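You operate a simulated robot arm through the tools that you are given. There is no shell and no other tool. Be economical: measure what you need, move in short steps, check, and stop when the job is done.

You run a simulated robot arm. Do the job below in one go: nothing can be reset, and whatever is moved stays where it is left.

## Task
Lock trolley one in the hole that the rack card gives.
Fine: switch the display on and push the green pin home.

The check looks at the end state, three seconds after you hand in, the way a careful person would. Anything else that was tipped, shoved, dropped, spilled or broken makes it a failure.

## Robot
A 7-joint arm with a two-finger parallel gripper, fixed in place. Base frame: the origin is at the foot of the arm, x ahead of it, y to its left, z up. Readings come in m, rad, newtons and seconds.
With the tool pointing down near the work surface it reaches from about 0.1 to 0.88 m from the base axis. Its first joint turns from -2.007 to 2.007 rad. Payload 3.91 kg.
The TCP is the grasp point between the finger pads, 0.03 m short of the fingertips. In the tool frame z runs along the fingers and y along their closing line. The gripper opens to 0.11 m. The fingers are 0.02 m wide and 0.01 m thick; the gripper's body (0.048 by 0.112 m) begins 0.055 m behind the TCP.
Orientation is that of the tool frame in the base frame, as a unit quaternion [x, y, z, w]. With the fingers straight down and closing along the base's y, the tool's x points along the base's -x, its y along +y and its z along -z.

## Interface
- The arm moves only by the tool jog_arm. Its argument "increments" is one flat list of numbers, 7 for each row, row after row: the shift along the tool's x, y, z in units of 50 mm (1.0 is 50 mm), then the turn, a rotation vector about the tool's x, y, z in units of 5 degrees (1.0 is 5 degrees), then the finger opening in m, from 0 to 0.11. In form: [dx, dy, dz, ax, ay, az, jaw, dx, dy, dz, ax, ay, az, jaw, ...]. A call has 1 to 12 rows; each row shifts and turns the commanded pose from where the row before left it, along the tool's axes as they then stand. A call with a number of a shift or a turn outside -1 to 1 is refused whole. Each row takes 0.2 s and may step no farther than 0.05 m and 0.15 rad from the row before; otherwise, or with a gripper value out of range, the whole call is refused. Where a pose cannot be reached the arm comes as near as it can. A force on the tool above 90 N (or 10 N above the force at the start of the call, whichever is more), or a blocked arm, ends the call early, and 0.2 s more pass. The fingers move at their own pace (about 0.153 m/s each) and stop on an object; they squeeze with about 21 N. The grip force told is the motor's: it shows also when the fingers shut on nothing. Time passes only in rows, and 0.2 s behind the last, so rows that do not move let the fingers close. The reply holds the time, the measured pose of the TCP, the force on the tool along the base axes, the opening and the grip force, in the units named above and with some noise, with the torque about the TCP (base axes, N m) and any sound that the robot's microphone picked up, and new pictures: "show" is both (left out), scene, wrist or none.
- Cameras (640 x 400 px; columns grow to the right, rows downward): "scene" is fixed at [0.0498, 0.5009, 1.93]; the picture's right is [-0.66, -0.75, 0.00], its down [-0.51, 0.45, -0.73] and it looks along [0.55, -0.48, -0.68] (base axes); focal length 330 px, centre (320, 200). "wrist" rides on the gripper at [0.072, 0.017, -0.103] in the tool frame; the picture's right is [-0.23, 0.97, 0.00], its down [-0.76, -0.18, -0.62] and it looks along [-0.61, -0.14, 0.78] (tool axes); focal length 222 px, centre (320, 200). There is no depth. A picture from a camera that has moved, and an enlarged one, comes with that camera's place and axes in the base frame and with its lens.
- slide_trunk(by): slides the trunk up (or, below 0, down) by that many m; the arm rides with it, the base frame stays. It gives what a move gives, with no picture.
- close_up(camera, box): a new picture of the part [left, top, right, bottom] of that camera's present view, enlarged. No time passes.
- close_job(): hands the job in; it is judged then, once.

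Go step by step. Nothing tells you positions but the pictures and the camera data: compare them with the known pose of the tool, close in by small moves and look again before you grip or let go. The budget is 120 turns and 200 pictures, counting those below and the enlarged ones. Unless the task says otherwise, let go and move clear before handing in, and close with one line.

The tools are called after ">>>" as a command line: name --argument value ..., lists and objects as JSON in quotes. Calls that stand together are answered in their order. jog_arm: Moves the arm, as the interface text tells. Its arguments: {"type":"object","properties":{"increments":{"type":"array","items":{"type":"number"}},"show":{"type":"string","enum":["both","scene","wrist","none"]}},"required":["increments"]} The other tools are called the same way: slide_trunk (by) slides the trunk up or down; close_up (camera, box) takes an enlarged picture of a part of a camera's view; close_job () hands the job in.

At the start:

```text
time: 0.0
ee_pos: [0.4664, 0.1177, 1.5984]
tcp_rot: [0.0, 1.0, 0.0, 0.001]
ft_force: [0.0, 0.2, 0.8]
torque: [0.0, 0.01, -0.03]
opening: 0.1101
gripper_force: 0.2
trunk travel left (down, up): [-0.925, 0.065]
```

scene: 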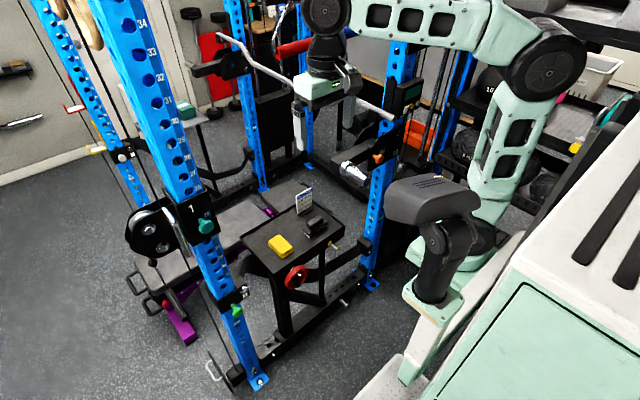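
wrist: 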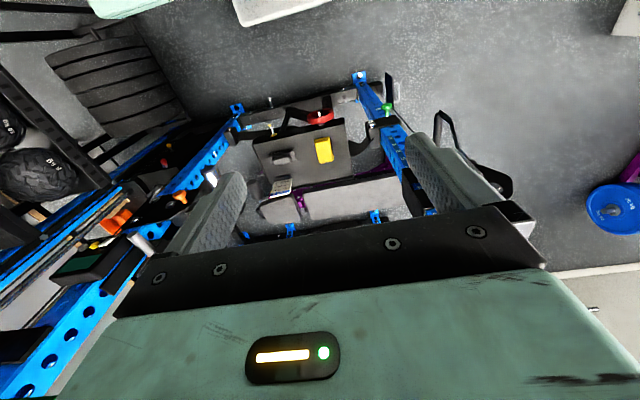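

I see a power rack with blue uprights, numbered holes, trolleys (one labelled "1") and a small table with a card. I'll enlarge the key parts first.

>>> close_up --camera "scene" --box '[100, 160, 280, 272]'

>>> close_up --camera "scene" --box '[230, 170, 390, 270]'

>>> close_up --camera "scene" --box '[180, 260, 340, 360]'

>>> close_up --camera "scene" --box '[320, 60, 480, 160]'

```text
3.56 times, centred on (190, 216) of scene
camera zoom: at [0.0498, 0.5009, 1.93], right [-0.66, -0.75, 0.0], down [-0.51, 0.45, -0.73], along [0.55, -0.48, -0.68], focal length 1173 px, centre (782, 143)
```

zoom: 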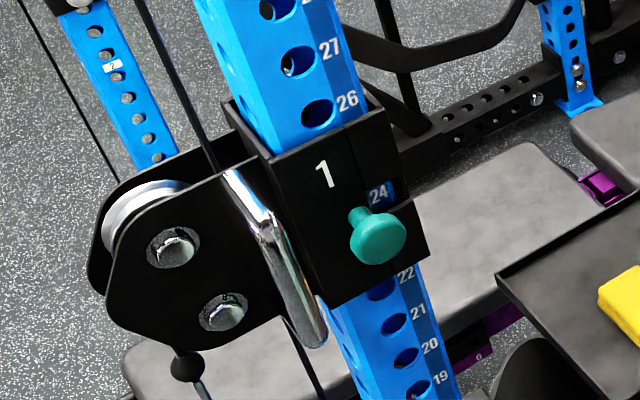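

```text
4.00 times, centred on (310, 220) of scene
camera zoom: at [0.0498, 0.5009, 1.93], right [-0.66, -0.75, 0.0], down [-0.51, 0.45, -0.73], along [0.55, -0.48, -0.68], focal length 1320 px, centre (360, 120)
```

zoom: 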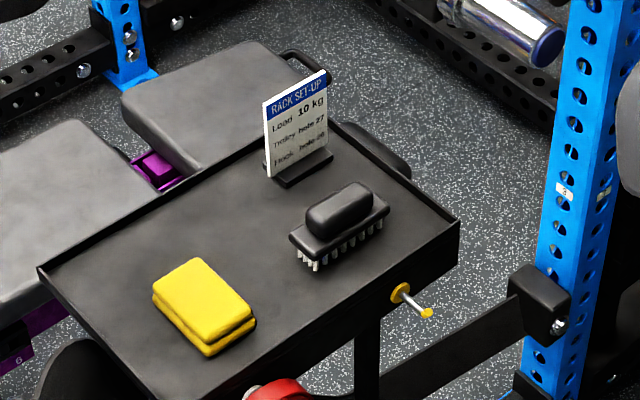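

```text
4.00 times, centred on (260, 310) of scene
camera zoom: at [0.0498, 0.5009, 1.93], right [-0.66, -0.75, 0.0], down [-0.51, 0.45, -0.73], along [0.55, -0.48, -0.68], focal length 1320 px, centre (560, -240)
```

zoom: 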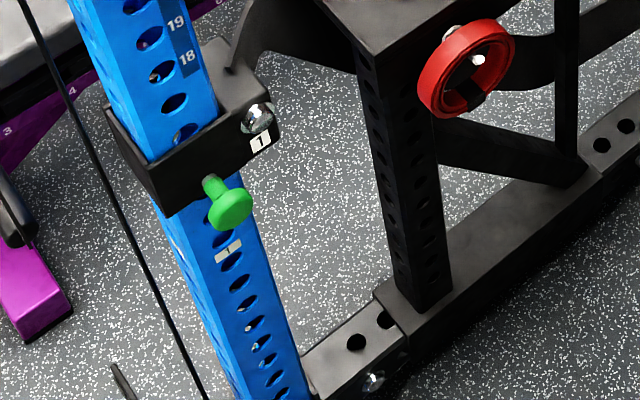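

```text
4.00 times, centred on (400, 110) of scene
camera zoom: at [0.0498, 0.5009, 1.93], right [-0.66, -0.75, 0.0], down [-0.51, 0.45, -0.73], along [0.55, -0.48, -0.68], focal length 1320 px, centre (0, 560)
```

zoom: 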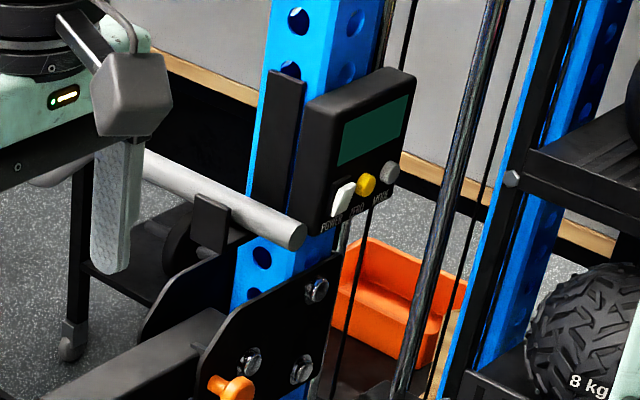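

The card and pins need a closer read before deciding which is which.

>>> close_up --camera "scene" --box '[290, 182, 322, 218]'

>>> close_up --camera "scene" --box '[180, 195, 230, 245]'

>>> close_up --camera "scene" --box '[210, 280, 260, 320]'

>>> close_up --camera "scene" --box '[390, 70, 430, 120]'

>>> close_up --camera "scene" --box '[110, 0, 220, 200]'

>>> close_up --camera "scene" --box '[320, 130, 420, 300]'

```text
11.11 times, centred on (306, 200) of scene
camera zoom: at [0.0498, 0.5009, 1.93], right [-0.66, -0.75, 0.0], down [-0.51, 0.45, -0.73], along [0.55, -0.48, -0.68], focal length 3666 px, centre (476, 200)
```

zoom: 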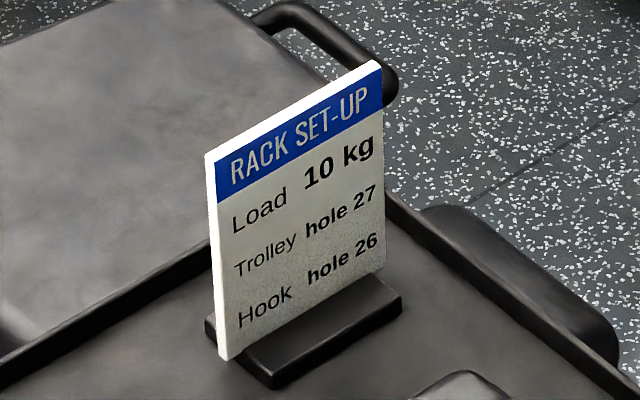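

```text
8.00 times, centred on (205, 220) of scene
camera zoom: at [0.0498, 0.5009, 1.93], right [-0.66, -0.75, 0.0], down [-0.51, 0.45, -0.73], along [0.55, -0.48, -0.68], focal length 2640 px, centre (1240, 40)
```

zoom: 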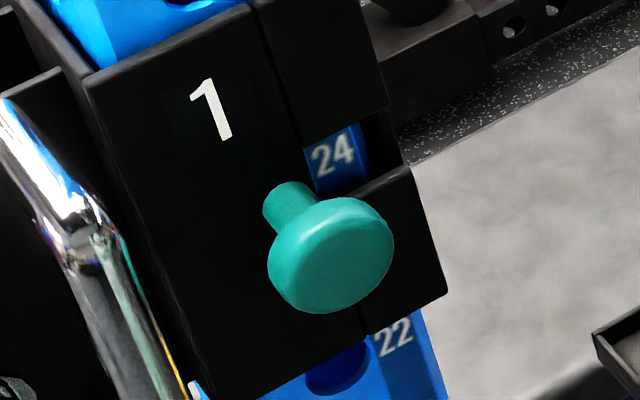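

```text
10.00 times, centred on (235, 300) of scene
camera zoom: at [0.0498, 0.5009, 1.93], right [-0.66, -0.75, 0.0], down [-0.51, 0.45, -0.73], along [0.55, -0.48, -0.68], focal length 3300 px, centre (1170, -800)
```

zoom: 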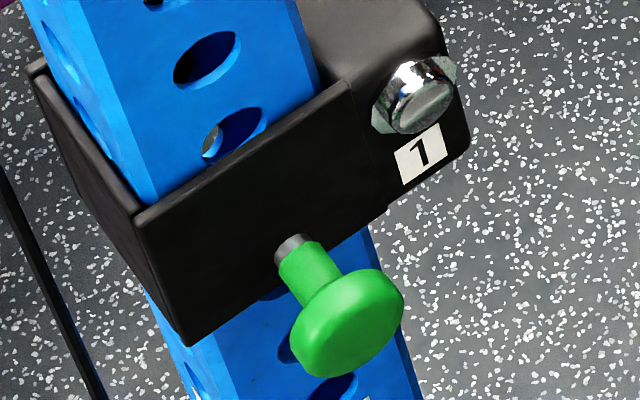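

```text
8.00 times, centred on (410, 95) of scene
camera zoom: at [0.0498, 0.5009, 1.93], right [-0.66, -0.75, 0.0], down [-0.51, 0.45, -0.73], along [0.55, -0.48, -0.68], focal length 2640 px, centre (-400, 1040)
```

zoom: 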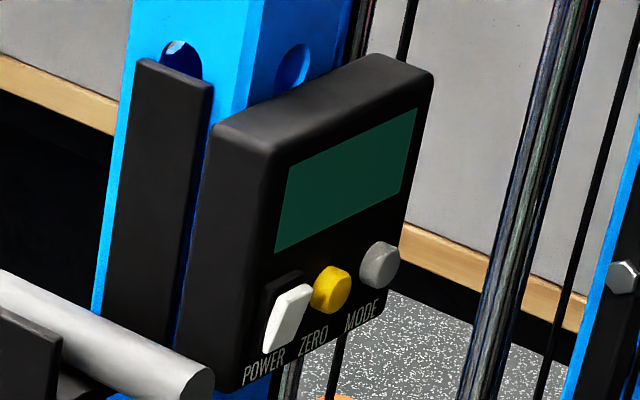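

```text
2.00 times, centred on (165, 100) of scene
camera zoom: at [0.0498, 0.5009, 1.93], right [-0.66, -0.75, 0.0], down [-0.51, 0.45, -0.73], along [0.55, -0.48, -0.68], focal length 660 px, centre (630, 400)
```

zoom: 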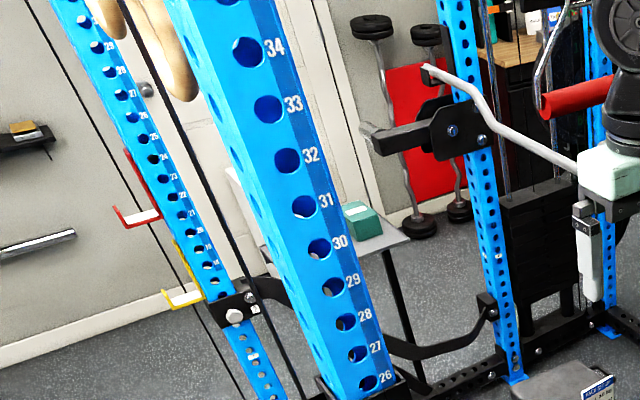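

```text
2.35 times, centred on (370, 215) of scene
camera zoom: at [0.0498, 0.5009, 1.93], right [-0.66, -0.75, 0.0], down [-0.51, 0.45, -0.73], along [0.55, -0.48, -0.68], focal length 776 px, centre (202, 165)
```

zoom: 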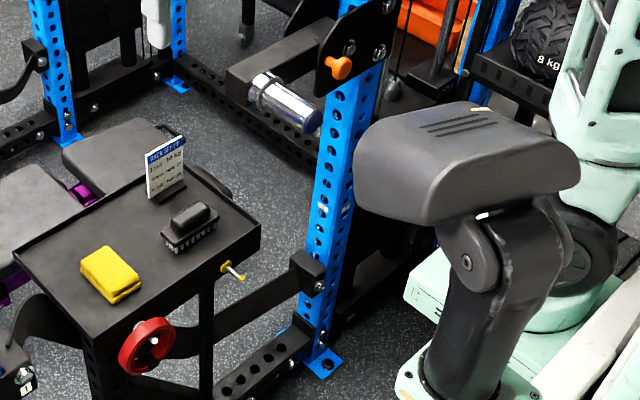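

Card says trolley hole 27, and trolley one now shows 24. The lower bright‑green pin stands out on the left upright, and the display is off on the right upright. I'll turn the tool to point forward (+x) while moving left, in two stages.

>>> jog_arm --increments '[0, 0.3, 0, 0, -1, 0, 0.11, 0, 0.3, 0, 0, -1, 0, 0.11, 0, 0.3, 0, 0, -1, 0, 0.11, 0, 0.3, 0, 0, -1, 0, 0.11, 0, 0.3, 0, 0, -1, 0, 0.11, 0, 0.3, 0, 0, -1, 0, 0.11, 0, 0.3, 0, 0, -1, 0, 0.11, 0, 0.3, 0, 0, -1, 0, 0.11, 0, 0.3, 0, 0, -1, 0, 0.11]'

```text
time: 2.0
ee_pos: [0.4678, 0.2541, 1.5981]
tcp_rot: [-0.001, 0.924, 0.001, 0.383]
ft_force: [-0.1, 0.1, 0.4]
torque: [0.0, 0.05, 0.05]
opening: 0.1098
gripper_force: 0.1
trunk travel left (down, up): [-0.925, 0.065]
camera wrist: at [0.3432, 0.2697, 1.6197], right [0.16, 0.97, 0.16], down [0.1, -0.18, 0.98], along [0.98, -0.14, -0.12], focal length 222 px, centre (320, 200)
```

scene: 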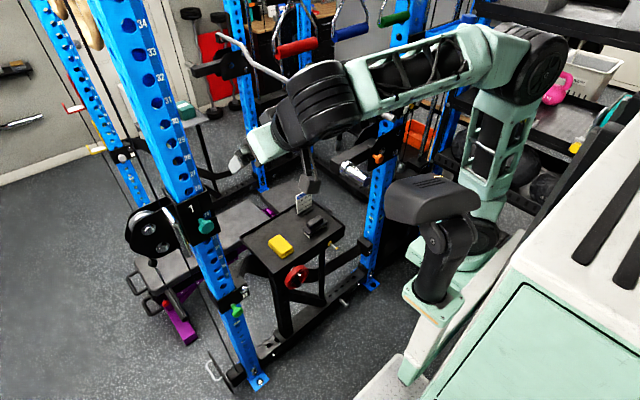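
wrist: 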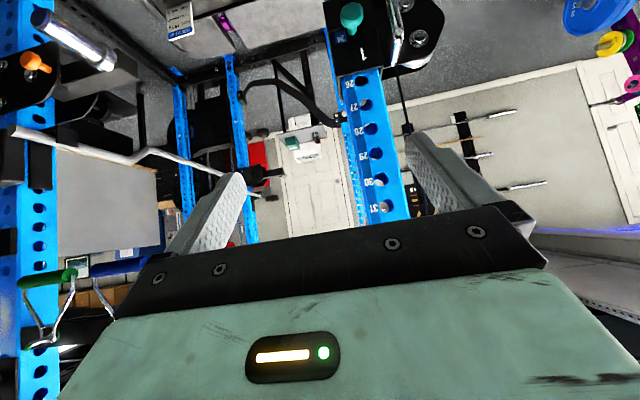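

The view fits: knob around (0.70, 0.335, 1.26). I finish the pitch to horizontal, then roll so the fingers close vertically.

>>> jog_arm --increments '[0, 0, 0, 0, -1, 0, 0.11, 0, 0, 0, 0, -1, 0, 0.11, 0, 0, 0, 0, -1, 0, 0.11, 0, 0, 0, 0, -1, 0, 0.11, 0, 0, 0, 0, -1, 0, 0.11, 0, 0, 0, 0, -1, 0, 0.11, 0, 0, 0, 0, -1, 0, 0.11, 0, 0, 0, 0, -1, 0, 0.11, 0, 0, 0, 0, -1, 0, 0.11, 1, 0, 0, 0, 0, 0, 0.11, 1, 0, 0, 0, 0, 0, 0.11, 1, 0, 0, 0, 0, 0, 0.11]'

>>> jog_arm --increments '[0, 0, 0, 0, 0, -1, 0.11, 0, 0, 0, 0, 0, -1, 0.11, 0, 0, 0, 0, 0, -1, 0.11, 0, 0, 0, 0, 0, -1, 0.11, 0, 0, 0, 0, 0, -1, 0.11, 0, 0, 0, 0, 0, -1, 0.11, 0, 0, 0, 0, 0, -1, 0.11, 0, 0, 0, 0, 0, -1, 0.11, 0, 0, 0, 0, 0, -1, 0.11]'

```text
time: 4.6
ee_pos: [0.465, 0.2527, 1.4485]
tcp_rot: [-0.002, 0.707, 0.002, 0.707]
ft_force: [0.7, -0.6, 0.6]
torque: [-0.01, 0.03, 0.01]
opening: 0.1099
gripper_force: 0.0
trunk travel left (down, up): [-0.925, 0.065]
camera wrist: at [0.3615, 0.268, 1.376], right [-0.01, 0.97, 0.23], down [-0.62, -0.18, 0.76], along [0.78, -0.14, 0.61], focal length 222 px, centre (320, 200)
```

scene: 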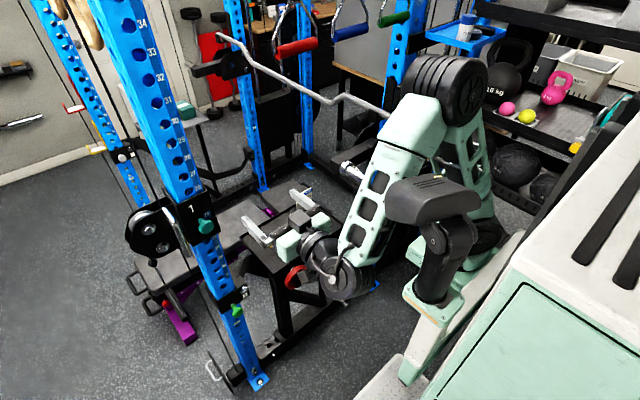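
wrist: 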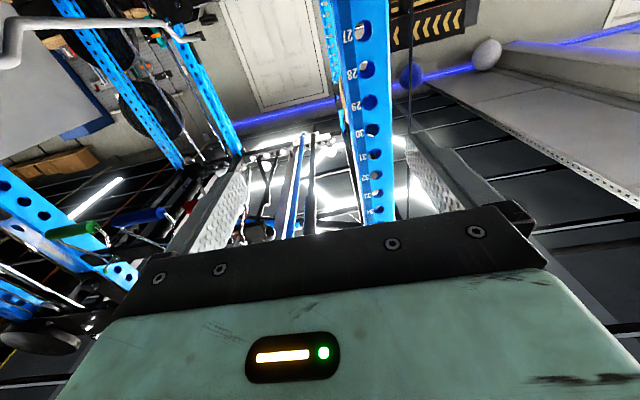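

```text
time: 6.6
ee_pos: [0.4673, 0.2539, 1.4477]
tcp_rot: [-0.271, 0.653, -0.271, 0.653]
ft_force: [0.2, 0.5, -1.3]
torque: [0.02, -0.01, 0.0]
opening: 0.1099
gripper_force: 0.0
trunk travel left (down, up): [-0.925, 0.065]
camera wrist: at [0.3632, 0.2127, 1.3846], right [0.0, 0.85, -0.53], down [-0.62, 0.41, 0.66], along [0.78, 0.33, 0.53], focal length 222 px, centre (320, 200)
```

scene: 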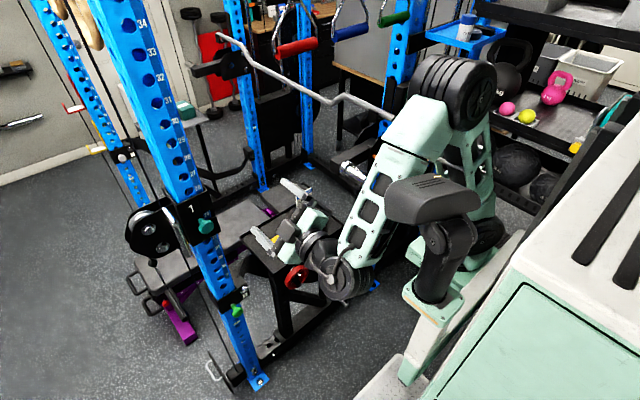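
wrist: 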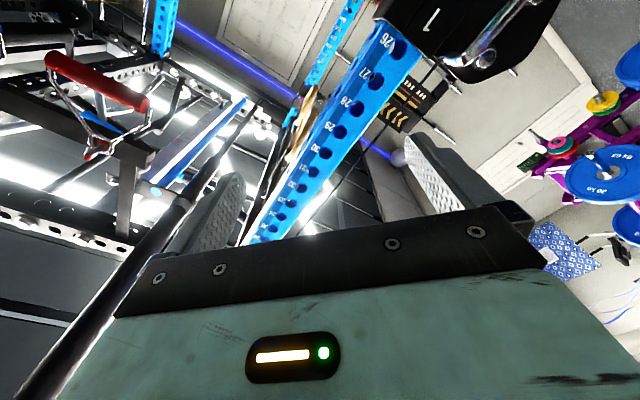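

Rotation works well; I finish the roll and lower toward the knob's height, staying well back.

>>> jog_arm --increments '[0, 0, 0, 0, 0, -1, 0.11, 0, 0, 0, 0, 0, -1, 0.11, 0, 0, 0, 0, 0, -1, 0.11, 0, 0, 0, 0, 0, -1, 0.11, 0, 0, 0, 0, 0, -1, 0.11, 0, 0, 0, 0, 0, -1, 0.11, 0, 0, 0, 0, 0, -1, 0.11, 0, 0, 0, 0, 0, -1, 0.11, 0, 0, 0, 0, 0, -1, 0.11, 0, 1, 0, 0, 0, 0, 0.11, 0, 1, 0, 0, 0, 0, 0.11, 0, 1, 0, 0, 0, 0, 0.11]'

```text
time: 9.2
ee_pos: [0.4671, 0.2524, 1.2985]
tcp_rot: [-0.5, 0.5, -0.499, 0.5]
ft_force: [-0.8, 0.1, 0.1]
torque: [0.01, 0.03, 0.05]
opening: 0.1097
gripper_force: 0.1
trunk travel left (down, up): [-0.925, 0.065]
camera wrist: at [0.3647, 0.179, 1.2814], right [0.0, 0.23, -0.97], down [-0.62, 0.76, 0.18], along [0.78, 0.61, 0.14], focal length 222 px, centre (320, 200)
```

scene: 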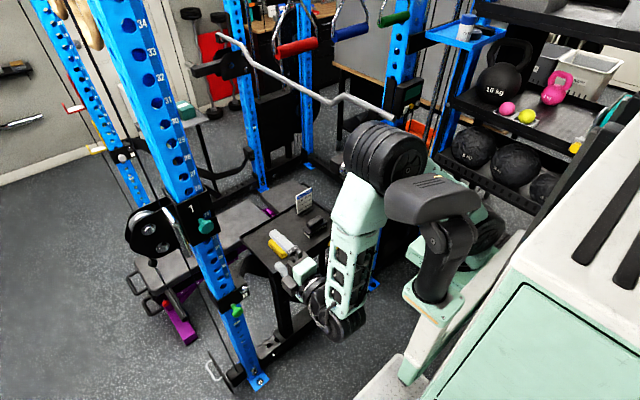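
wrist: 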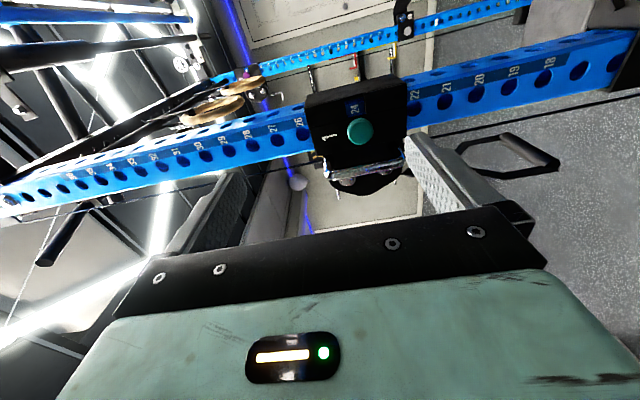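

The knob triangulates to about (0.73, 0.333, 1.247). I move to a stand‑off in front of it and look again.

>>> jog_arm --increments '[-0.54, 0.34, 0.8, 0, 0, 0, 0.11, -0.54, 0.34, 0.8, 0, 0, 0, 0.11, -0.54, 0.34, 0.8, 0, 0, 0, 0.11]'

>>> close_up --camera "wrist" --box '[240, 60, 480, 210]'

>>> close_up --camera "scene" --box '[160, 170, 288, 250]'

```text
refused: row 1 steps farther than a row can; nothing moved
```

```text
2.67 times, centred on (360, 135) of wrist
camera zoom: at [0.3647, 0.179, 1.2814], right [0.0, 0.23, -0.97], down [-0.62, 0.76, 0.18], along [0.78, 0.61, 0.14], focal length 592 px, centre (213, 373)
```

zoom: 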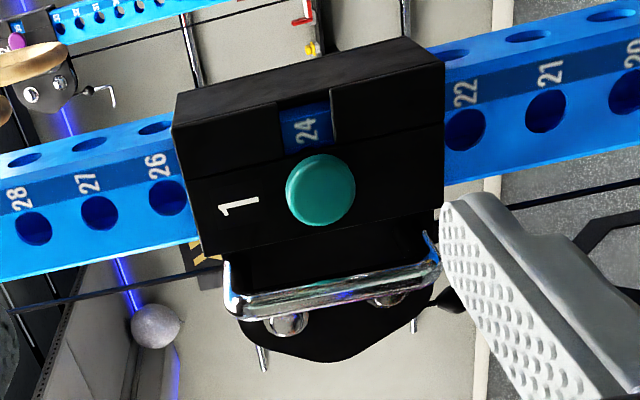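

```text
5.00 times, centred on (224, 210) of scene
camera zoom: at [0.0498, 0.5009, 1.93], right [-0.66, -0.75, 0.0], down [-0.51, 0.45, -0.73], along [0.55, -0.48, -0.68], focal length 1650 px, centre (800, 150)
```

zoom: 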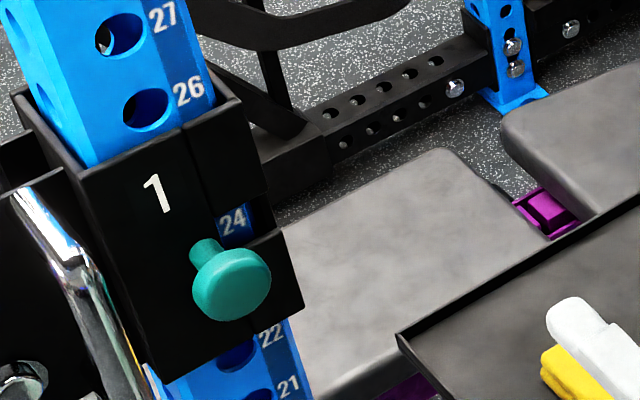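

>>> jog_arm --increments '[-0.4, 0.25, 0.6, 0, 0, 0, 0.11, -0.4, 0.25, 0.6, 0, 0, 0, 0.11, -0.4, 0.25, 0.6, 0, 0, 0, 0.11, -0.4, 0.25, 0.6, 0, 0, 0, 0.11]'

>>> close_up --camera "wrist" --box '[200, 0, 520, 200]'

```text
time: 10.2
ee_pos: [0.5871, 0.3341, 1.2484]
tcp_rot: [-0.5, 0.5, -0.5, 0.5]
ft_force: [0.5, 0.2, -0.6]
torque: [0.0, 0.02, 0.02]
opening: 0.1101
gripper_force: 0.1
trunk travel left (down, up): [-0.925, 0.065]
camera wrist: at [0.483, 0.2608, 1.2303], right [0.0, 0.23, -0.97], down [-0.62, 0.76, 0.18], along [0.78, 0.61, 0.14], focal length 222 px, centre (320, 200)
```

scene: 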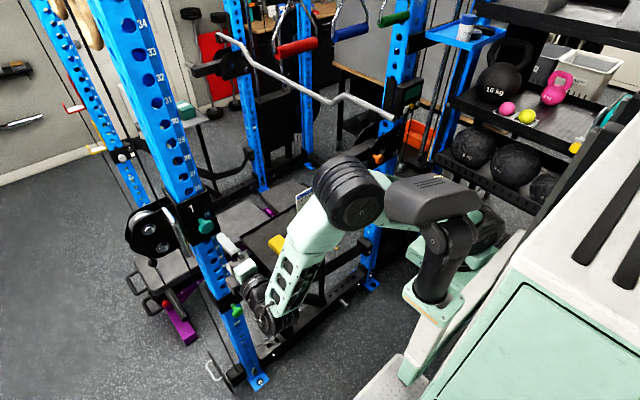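
wrist: 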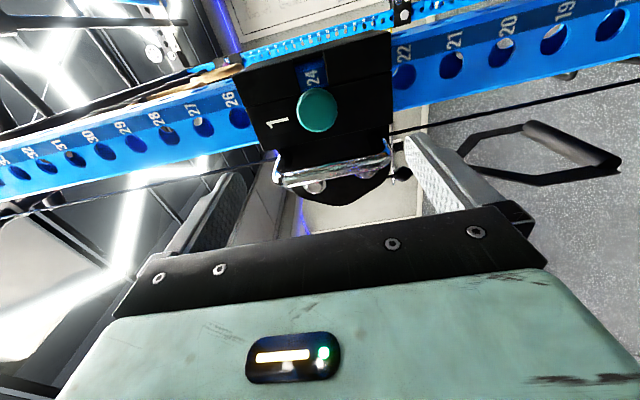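

```text
2.00 times, centred on (360, 100) of wrist
camera zoom: at [0.483, 0.2608, 1.2303], right [0.0, 0.23, -0.97], down [-0.62, 0.76, 0.18], along [0.78, 0.61, 0.14], focal length 444 px, centre (240, 400)
```

zoom: 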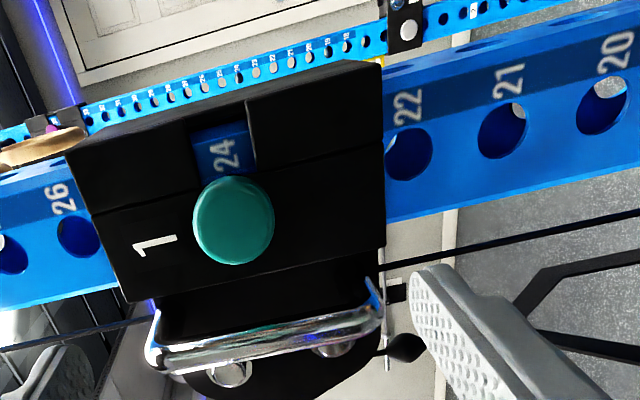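

The knob head is about 43 mm wide, centred at (0.728, 0.332, 1.249). I advance with open fingers straddling it vertically, then check.

>>> jog_arm --increments '[0.02, 0, 0.9, 0, 0, 0, 0.11, 0.02, 0, 0.9, 0, 0, 0, 0.11, 0, 0, 0.7, 0, 0, 0, 0.11]'

>>> close_up --camera "scene" --box '[160, 190, 288, 270]'

```text
time: 11.0
ee_pos: [0.7103, 0.3315, 1.2481]
tcp_rot: [0.5, -0.5, 0.501, -0.499]
ft_force: [-0.8, 0.6, 0.4]
torque: [-0.03, -0.01, 0.0]
opening: 0.1099
gripper_force: 0.1
trunk travel left (down, up): [-0.925, 0.065]
camera wrist: at [0.6075, 0.2577, 1.2323], right [0.0, 0.23, -0.97], down [-0.62, 0.76, 0.18], along [0.78, 0.61, 0.14], focal length 222 px, centre (320, 200)
```

scene: 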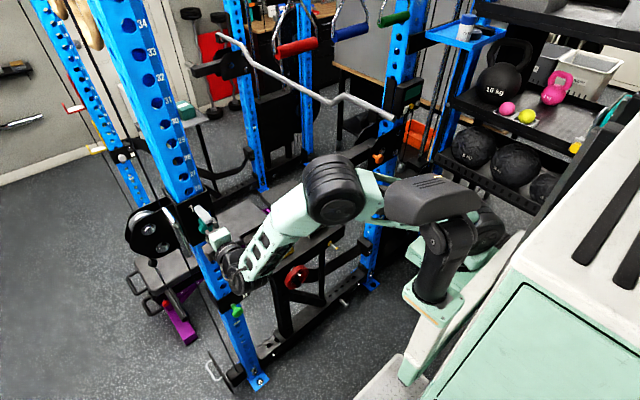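
wrist: 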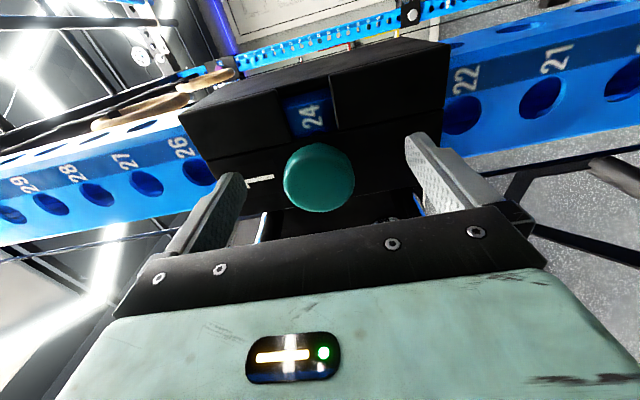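

```text
5.00 times, centred on (224, 230) of scene
camera zoom: at [0.0498, 0.5009, 1.93], right [-0.66, -0.75, 0.0], down [-0.51, 0.45, -0.73], along [0.55, -0.48, -0.68], focal length 1650 px, centre (800, 50)
```

zoom: 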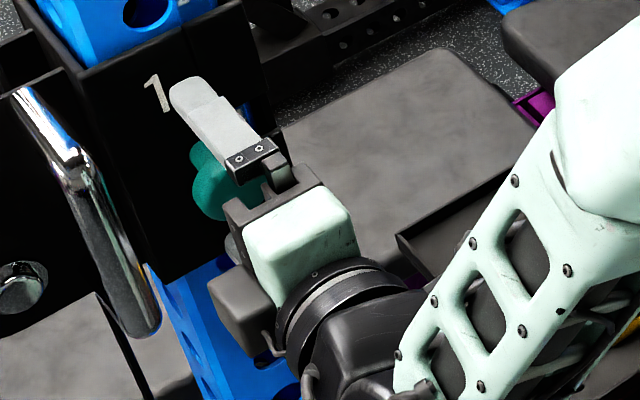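

Fingers straddle the head well. I go 8 mm deeper and close on it.

>>> jog_arm --increments '[-0.03, -0.02, 0.16, 0, 0, 0, 0.11, 0, 0, 0, 0, 0, 0, 0.03, 0, 0, 0, 0, 0, 0, 0.02, 0, 0, 0, 0, 0, 0, 0.02, 0, 0, 0, 0, 0, 0, 0.02]' --show "wrist"

>>> close_up --camera "scene" --box '[160, 190, 288, 270]'

```text
time: 12.2
ee_pos: [0.719, 0.3335, 1.2503]
tcp_rot: [0.5, -0.5, 0.5, -0.5]
ft_force: [1.0, 0.0, -0.2]
torque: [-0.07, -0.02, 0.03]
opening: 0.0408
gripper_force: 45.1
trunk travel left (down, up): [-0.925, 0.065]
camera wrist: at [0.6156, 0.2593, 1.2326], right [0.0, 0.23, -0.97], down [-0.62, 0.76, 0.18], along [0.78, 0.61, 0.14], focal length 222 px, centre (320, 200)
```

wrist: 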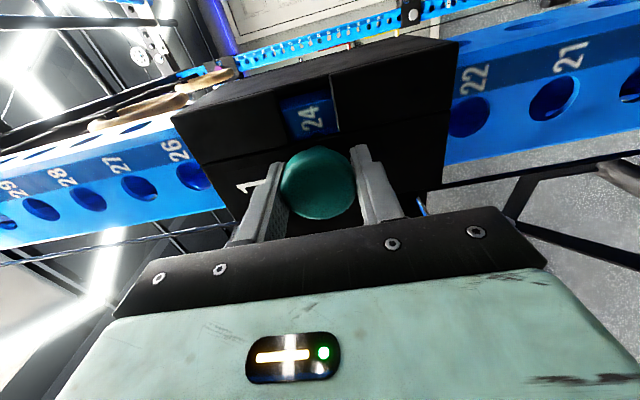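

```text
5.00 times, centred on (224, 230) of scene
camera zoom: at [0.0498, 0.5009, 1.93], right [-0.66, -0.75, 0.0], down [-0.51, 0.45, -0.73], along [0.55, -0.48, -0.68], focal length 1650 px, centre (800, 50)
```

zoom: 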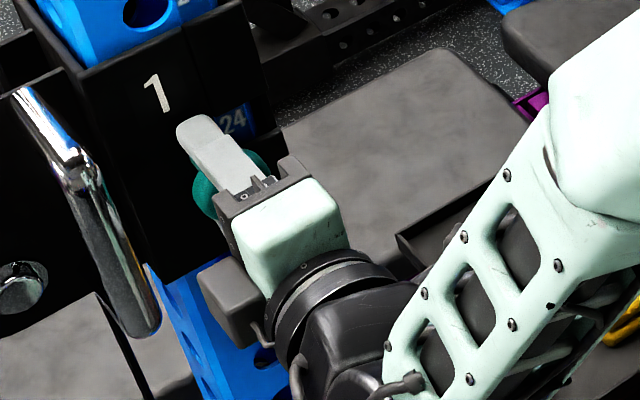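

Gripped at 41 mm. Now I pull the pin straight out a little and watch the force.

>>> jog_arm --increments '[0, 0, -0.1, 0, 0, 0, 0.02, 0, 0, -0.1, 0, 0, 0, 0.02, 0, 0, -0.1, 0, 0, 0, 0.02]' --show "wrist"

```text
time: 13.0
ee_pos: [0.7037, 0.3331, 1.25]
tcp_rot: [-0.5, 0.5, -0.5, 0.5]
ft_force: [-0.6, -1.0, 3.0]
torque: [-0.19, 0.11, 0.24]
opening: 0.0409
gripper_force: 44.9
trunk travel left (down, up): [-0.925, 0.065]
camera wrist: at [0.6005, 0.2594, 1.2324], right [0.0, 0.23, -0.97], down [-0.62, 0.76, 0.18], along [0.78, 0.61, 0.14], focal length 222 px, centre (320, 200)
```

wrist: 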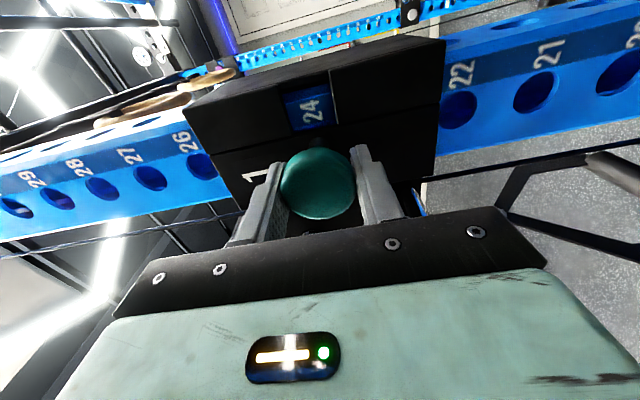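

The knob follows with almost no force. I pull a further 15 mm, watching for its stop.

>>> jog_arm --increments '[0, 0, -0.1, 0, 0, 0, 0.02, 0, 0, -0.1, 0, 0, 0, 0.02, 0, 0, -0.1, 0, 0, 0, 0.02]' --show "wrist"

>>> close_up --camera "scene" --box '[160, 190, 288, 270]'

```text
time: 13.8
ee_pos: [0.6985, 0.3315, 1.2497]
tcp_rot: [0.498, -0.499, 0.502, -0.501]
ft_force: [76.3, 24.9, 2.7]
torque: [-0.31, 0.59, 0.61]
opening: 0.041
gripper_force: 45.5
trunk travel left (down, up): [-0.925, 0.065]
camera wrist: at [0.5944, 0.2595, 1.2321], right [0.0, 0.23, -0.97], down [-0.62, 0.76, 0.18], along [0.78, 0.6, 0.14], focal length 222 px, centre (320, 200)
```

wrist: 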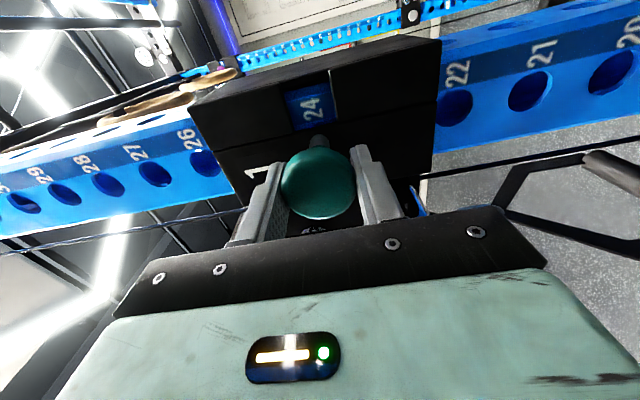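

```text
5.00 times, centred on (224, 230) of scene
camera zoom: at [0.0498, 0.5009, 1.93], right [-0.66, -0.75, 0.0], down [-0.51, 0.45, -0.73], along [0.55, -0.48, -0.68], focal length 1650 px, centre (800, 50)
```

zoom: 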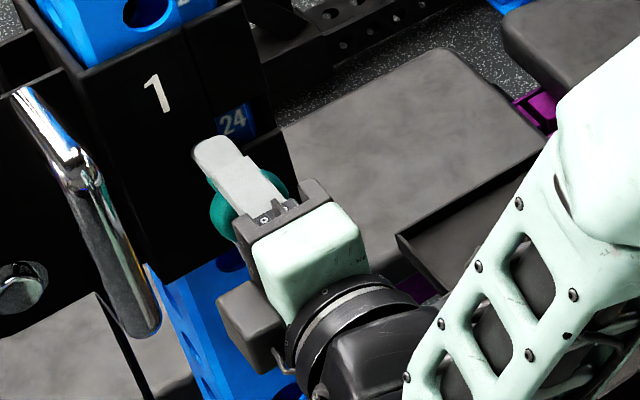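

The pin reached its stop about 21 mm out. I ease the pull slightly, then try a small lift.

>>> jog_arm --increments '[0, 0, 0.15, 0, 0, 0, 0.02, 0, -0.1, 0, 0, 0, 0, 0.02, 0, -0.1, 0, 0, 0, 0, 0.02, 0, -0.1, 0, 0, 0, 0, 0.02]' --show "wrist"

```text
time: 14.8
ee_pos: [0.6993, 0.3332, 1.2627]
tcp_rot: [0.501, -0.5, 0.5, -0.499]
ft_force: [27.5, 4.0, -3.7]
torque: [0.31, -0.22, -0.25]
opening: 0.0408
gripper_force: 45.2
trunk travel left (down, up): [-0.925, 0.065]
camera wrist: at [0.5959, 0.2592, 1.2462], right [0.0, 0.23, -0.97], down [-0.62, 0.76, 0.18], along [0.78, 0.61, 0.14], focal length 222 px, centre (320, 200)
```

wrist: 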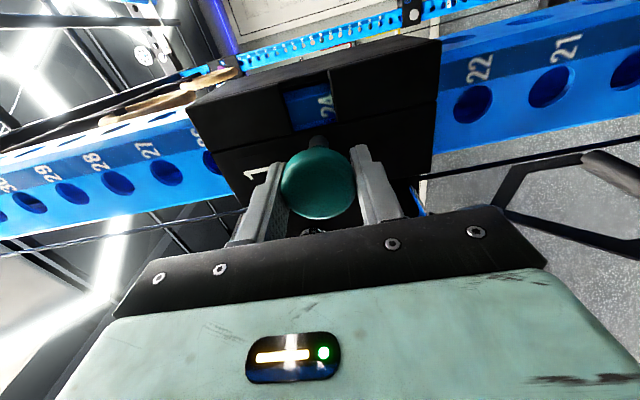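

The trolley rises with the knob. I continue up 100 mm, then check the window.

>>> jog_arm --increments '[0, -0.2, 0, 0, 0, 0, 0.02, 0, -0.2, 0, 0, 0, 0, 0.02, 0, -0.2, 0, 0, 0, 0, 0.02, 0, -0.2, 0, 0, 0, 0, 0.02, 0, -0.2, 0, 0, 0, 0, 0.02, 0, -0.2, 0, 0, 0, 0, 0.02, 0, -0.2, 0, 0, 0, 0, 0.02, 0, -0.2, 0, 0, 0, 0, 0.02, 0, -0.2, 0, 0, 0, 0, 0.02, 0, -0.2, 0, 0, 0, 0, 0.02]'

```text
time: 17.0
ee_pos: [0.699, 0.3326, 1.3636]
tcp_rot: [-0.5, 0.501, -0.5, 0.499]
ft_force: [29.4, -3.0, -2.0]
torque: [-0.51, -0.4, 0.01]
opening: 0.0409
gripper_force: 45.6
trunk travel left (down, up): [-0.925, 0.065]
camera wrist: at [0.5959, 0.2593, 1.3461], right [0.0, 0.23, -0.97], down [-0.62, 0.76, 0.18], along [0.78, 0.61, 0.14], focal length 222 px, centre (320, 200)
```

scene: 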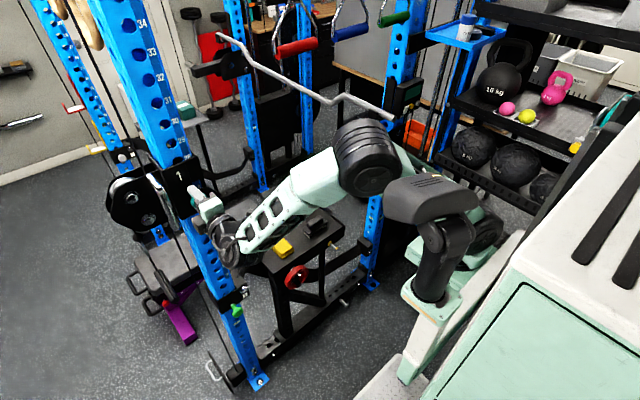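
wrist: 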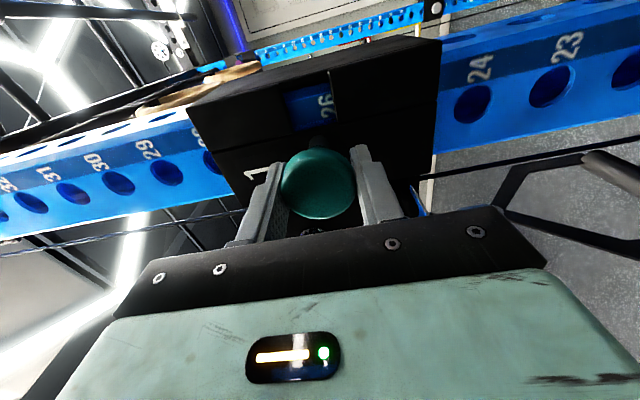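

Pitch is exactly 50 mm per hole (window 26 now, same offset). I raise the remaining ~36 mm to hole 27.

>>> jog_arm --increments '[0, -0.2, 0, 0, 0, 0, 0.02, 0, -0.2, 0, 0, 0, 0, 0.02, 0, -0.2, 0, 0, 0, 0, 0.02, 0, -0.11, 0, 0, 0, 0, 0.02, 0, 0, 0, 0, 0, 0, 0.02]' --show "wrist"

```text
time: 18.2
ee_pos: [0.6995, 0.3328, 1.3986]
tcp_rot: [0.501, -0.5, 0.5, -0.5]
ft_force: [34.8, 0.2, -2.2]
torque: [0.06, -0.43, 0.16]
opening: 0.0409
gripper_force: 44.7
trunk travel left (down, up): [-0.925, 0.065]
camera wrist: at [0.5957, 0.2592, 1.3811], right [0.0, 0.23, -0.97], down [-0.62, 0.76, 0.18], along [0.78, 0.61, 0.14], focal length 222 px, centre (320, 200)
```

wrist: 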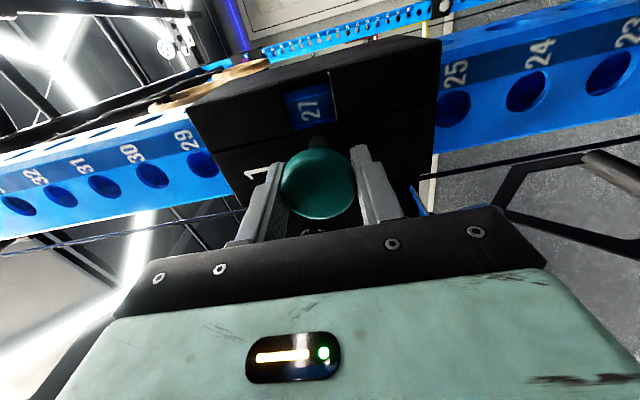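

Window shows 27 with the holes aligned as before. I push the pin in gently.

>>> jog_arm --increments '[0, -0.01, 0.1, 0, 0, 0, 0.02, 0, -0.01, 0.1, 0, 0, 0, 0.02, 0, 0, 0.1, 0, 0, 0, 0.02, 0, 0, 0, 0, 0, 0, 0.02]' --show "wrist"

```text
time: 19.2
ee_pos: [0.7125, 0.3329, 1.3996]
tcp_rot: [0.5, -0.5, 0.5, -0.5]
ft_force: [5.0, -8.5, -3.8]
torque: [0.06, -0.1, 0.41]
opening: 0.041
gripper_force: 44.8
trunk travel left (down, up): [-0.925, 0.065]
camera wrist: at [0.6087, 0.259, 1.3829], right [0.0, 0.23, -0.97], down [-0.62, 0.76, 0.18], along [0.78, 0.61, 0.14], focal length 222 px, centre (320, 200)
```

wrist: 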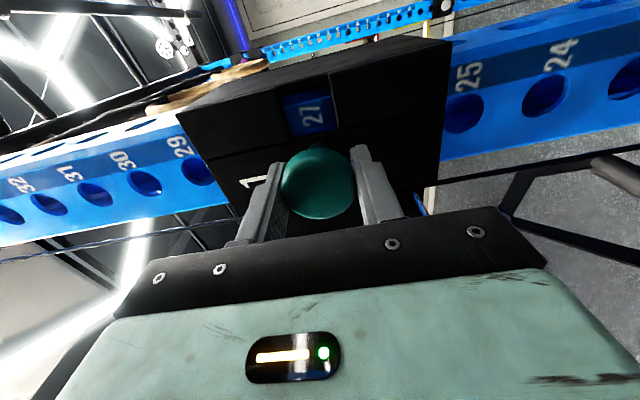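

The pin is entering hole 27 without resistance. I push on until it seats.

>>> jog_arm --increments '[0, 0, 0.1, 0, 0, 0, 0.02, 0, 0, 0.08, 0, 0, 0, 0.02, 0, 0, 0, 0, 0, 0, 0.02]' --show "wrist"

```text
time: 20.0
ee_pos: [0.7189, 0.3339, 1.4005]
tcp_rot: [0.5, -0.5, 0.5, -0.5]
ft_force: [-15.3, -12.2, -4.2]
torque: [0.04, -0.25, -0.61]
opening: 0.0406
gripper_force: 45.1
trunk travel left (down, up): [-0.925, 0.065]
camera wrist: at [0.6158, 0.2591, 1.3832], right [0.0, 0.23, -0.97], down [-0.62, 0.76, 0.18], along [0.78, 0.61, 0.14], focal length 222 px, centre (320, 200)
```

wrist: 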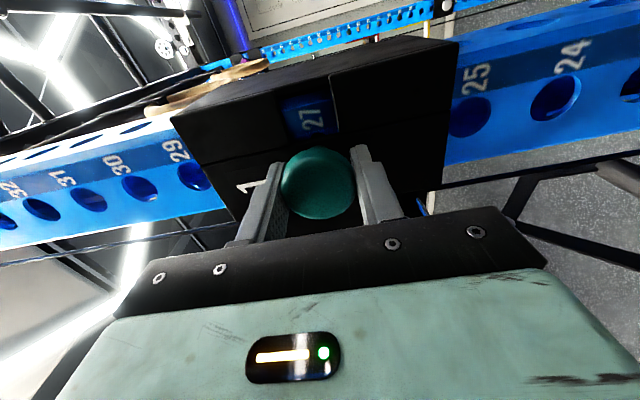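

The pin is back at its original seated depth (0.719). I open the fingers and back off to check it holds.

>>> jog_arm --increments '[0, 0, -0.03, 0, 0, 0, 0.02, 0, 0, 0, 0, 0, 0, 0.1, 0, 0, 0, 0, 0, 0, 0.1, 0, 0, 0, 0, 0, 0, 0.1, 0, 0, -0.8, 0, 0, 0, 0.1, 0, 0, -0.8, 0, 0, 0, 0.1, 0, 0, -0.8, 0, 0, 0, 0.1]'

>>> close_up --camera "wrist" --box '[200, 0, 520, 200]'

>>> close_up --camera "scene" --box '[130, 150, 258, 230]'

```text
time: 21.6
ee_pos: [0.5999, 0.3336, 1.4002]
tcp_rot: [0.5, -0.5, 0.5, -0.5]
ft_force: [0.4, 0.7, 1.1]
torque: [0.02, 0.01, -0.01]
opening: 0.0999
gripper_force: 0.0
trunk travel left (down, up): [-0.925, 0.065]
camera wrist: at [0.4964, 0.2597, 1.3836], right [0.0, 0.23, -0.97], down [-0.62, 0.76, 0.18], along [0.78, 0.61, 0.14], focal length 222 px, centre (320, 200)
```

scene: 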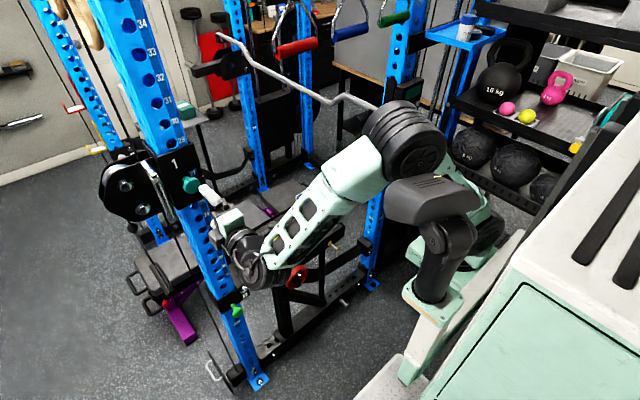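
wrist: 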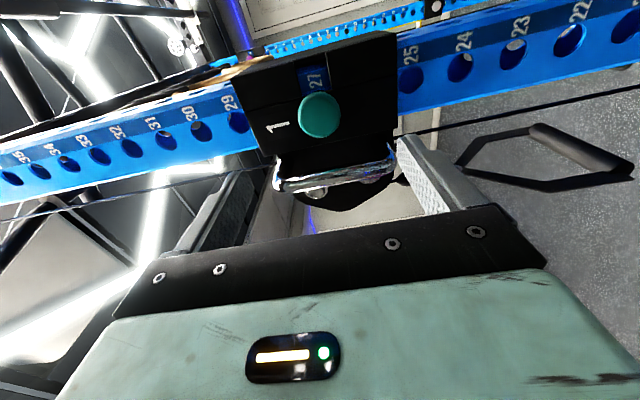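

```text
2.00 times, centred on (360, 100) of wrist
camera zoom: at [0.4964, 0.2597, 1.3836], right [0.0, 0.23, -0.97], down [-0.62, 0.76, 0.18], along [0.78, 0.61, 0.14], focal length 444 px, centre (240, 400)
```

zoom: 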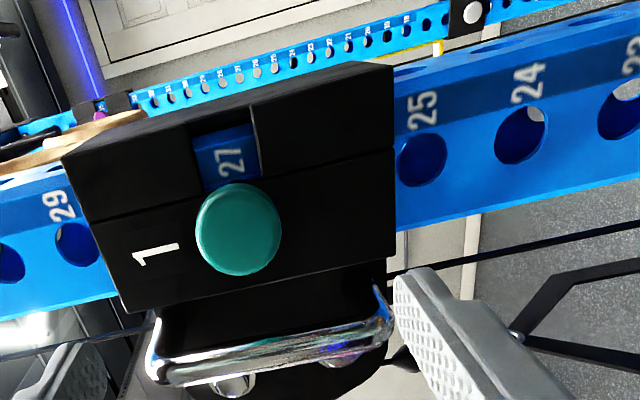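

```text
5.00 times, centred on (194, 190) of scene
camera zoom: at [0.0498, 0.5009, 1.93], right [-0.66, -0.75, 0.0], down [-0.51, 0.45, -0.73], along [0.55, -0.48, -0.68], focal length 1650 px, centre (950, 250)
```

zoom: 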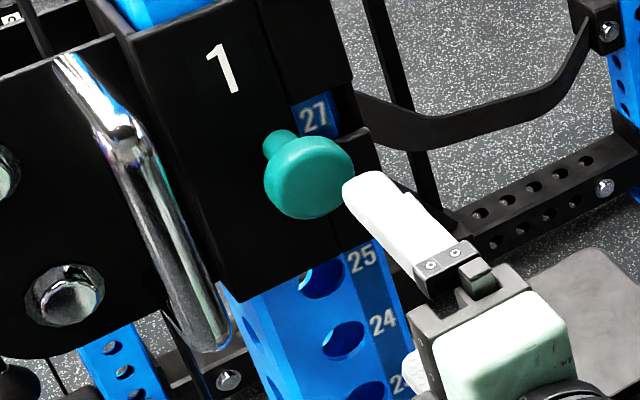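

Trolley one is locked at 27. Next is the green pin at about (0.70, 0.333, 0.82): I back off, close the fingers, and slide the trunk down part way.

>>> jog_arm --increments '[0, 0, -0.8, 0, 0, 0, 0.05, 0, 0, -0.8, 0, 0, 0, 0.0, 0, 0, 0, 0, 0, 0, 0.0]' --show "none"

>>> slide_trunk --by -0.3

>>> jog_arm --increments '[0, 0, 0, 0, 0, 0, 0]'

```text
time: 22.4
ee_pos: [0.5325, 0.3238, 1.4031]
tcp_rot: [0.491, -0.507, 0.507, -0.494]
ft_force: [-0.5, -0.2, 0.2]
torque: [-0.03, -0.01, -0.01]
opening: 0.0001
gripper_force: 21.1
trunk travel left (down, up): [-0.925, 0.065]
```

```text
time: 25.4
ee_pos: [0.5325, 0.3238, 1.1028]
tcp_rot: [0.492, -0.506, 0.507, -0.495]
ft_force: [-0.1, 0.0, -0.2]
torque: [0.0, 0.01, 0.0]
opening: 0.0
gripper_force: 20.7
trunk travel left (down, up): [-0.625, 0.365]
```

```text
time: 25.8
ee_pos: [0.533, 0.3239, 1.1013]
tcp_rot: [0.492, -0.506, 0.507, -0.495]
ft_force: [-0.5, 0.1, -0.2]
torque: [-0.02, 0.01, 0.01]
opening: 0.0002
gripper_force: 21.1
trunk travel left (down, up): [-0.625, 0.365]
camera wrist: at [0.4274, 0.2528, 1.0841], right [0.01, 0.23, -0.97], down [-0.6, 0.78, 0.18], along [0.8, 0.59, 0.14], focal length 222 px, centre (320, 200)
```

scene: 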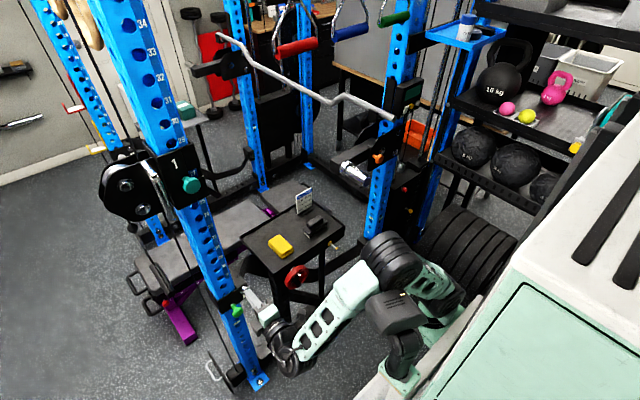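
wrist: 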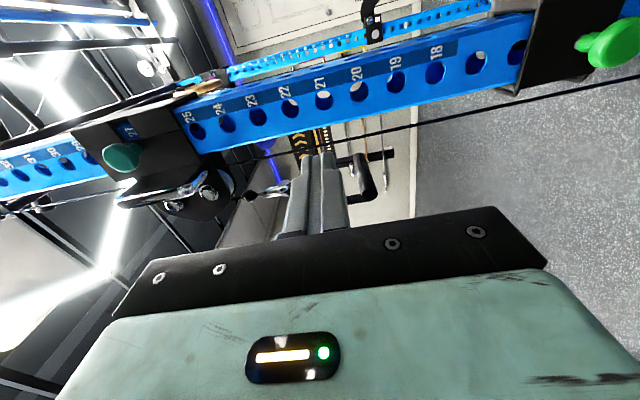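

The green pin triangulates to about (0.695, 0.331, 0.815). I slide down another 0.27 m and look.

>>> slide_trunk --by -0.27

>>> jog_arm --increments '[0, 0, 0.2, 0, 0, 0, 0]'

>>> close_up --camera "wrist" --box '[240, 50, 480, 200]'

```text
time: 28.6
ee_pos: [0.5328, 0.3242, 0.832]
tcp_rot: [-0.492, 0.507, -0.506, 0.495]
ft_force: [0.1, 0.2, 0.7]
torque: [0.02, 0.01, 0.0]
opening: 0.0
gripper_force: 21.5
trunk travel left (down, up): [-0.355, 0.635]
```

```text
time: 28.9
ee_pos: [0.533, 0.3286, 0.8298]
tcp_rot: [-0.498, 0.503, -0.502, 0.497]
ft_force: [0.3, 0.0, 0.6]
torque: [0.01, 0.01, 0.02]
opening: 0.0001
gripper_force: 20.8
trunk travel left (down, up): [-0.355, 0.635]
camera wrist: at [0.4304, 0.2563, 0.8126], right [0.0, 0.23, -0.97], down [-0.62, 0.77, 0.18], along [0.79, 0.6, 0.14], focal length 222 px, centre (320, 200)
```

scene: 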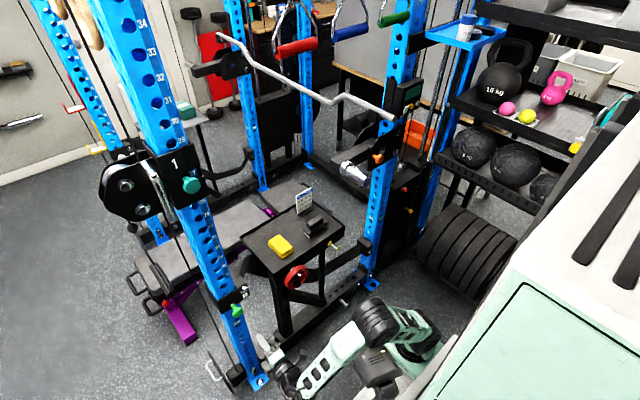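
wrist: 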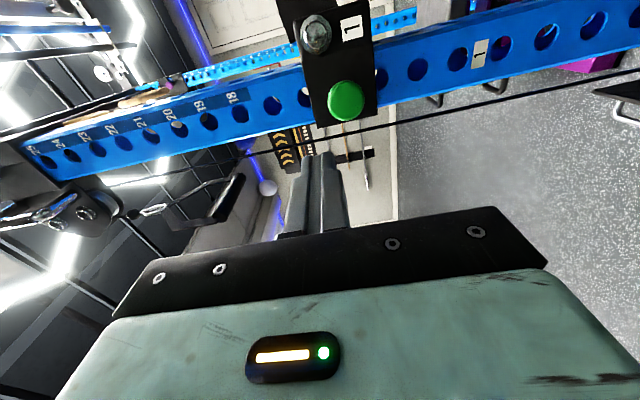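

```text
2.67 times, centred on (360, 125) of wrist
camera zoom: at [0.4304, 0.2563, 0.8126], right [0.0, 0.23, -0.97], down [-0.62, 0.77, 0.18], along [0.79, 0.6, 0.14], focal length 592 px, centre (213, 400)
```

zoom: 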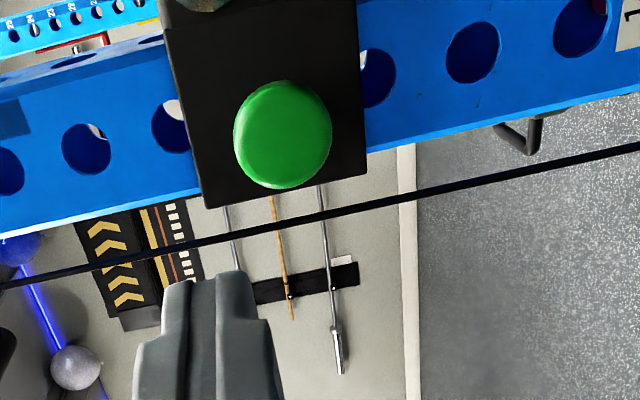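

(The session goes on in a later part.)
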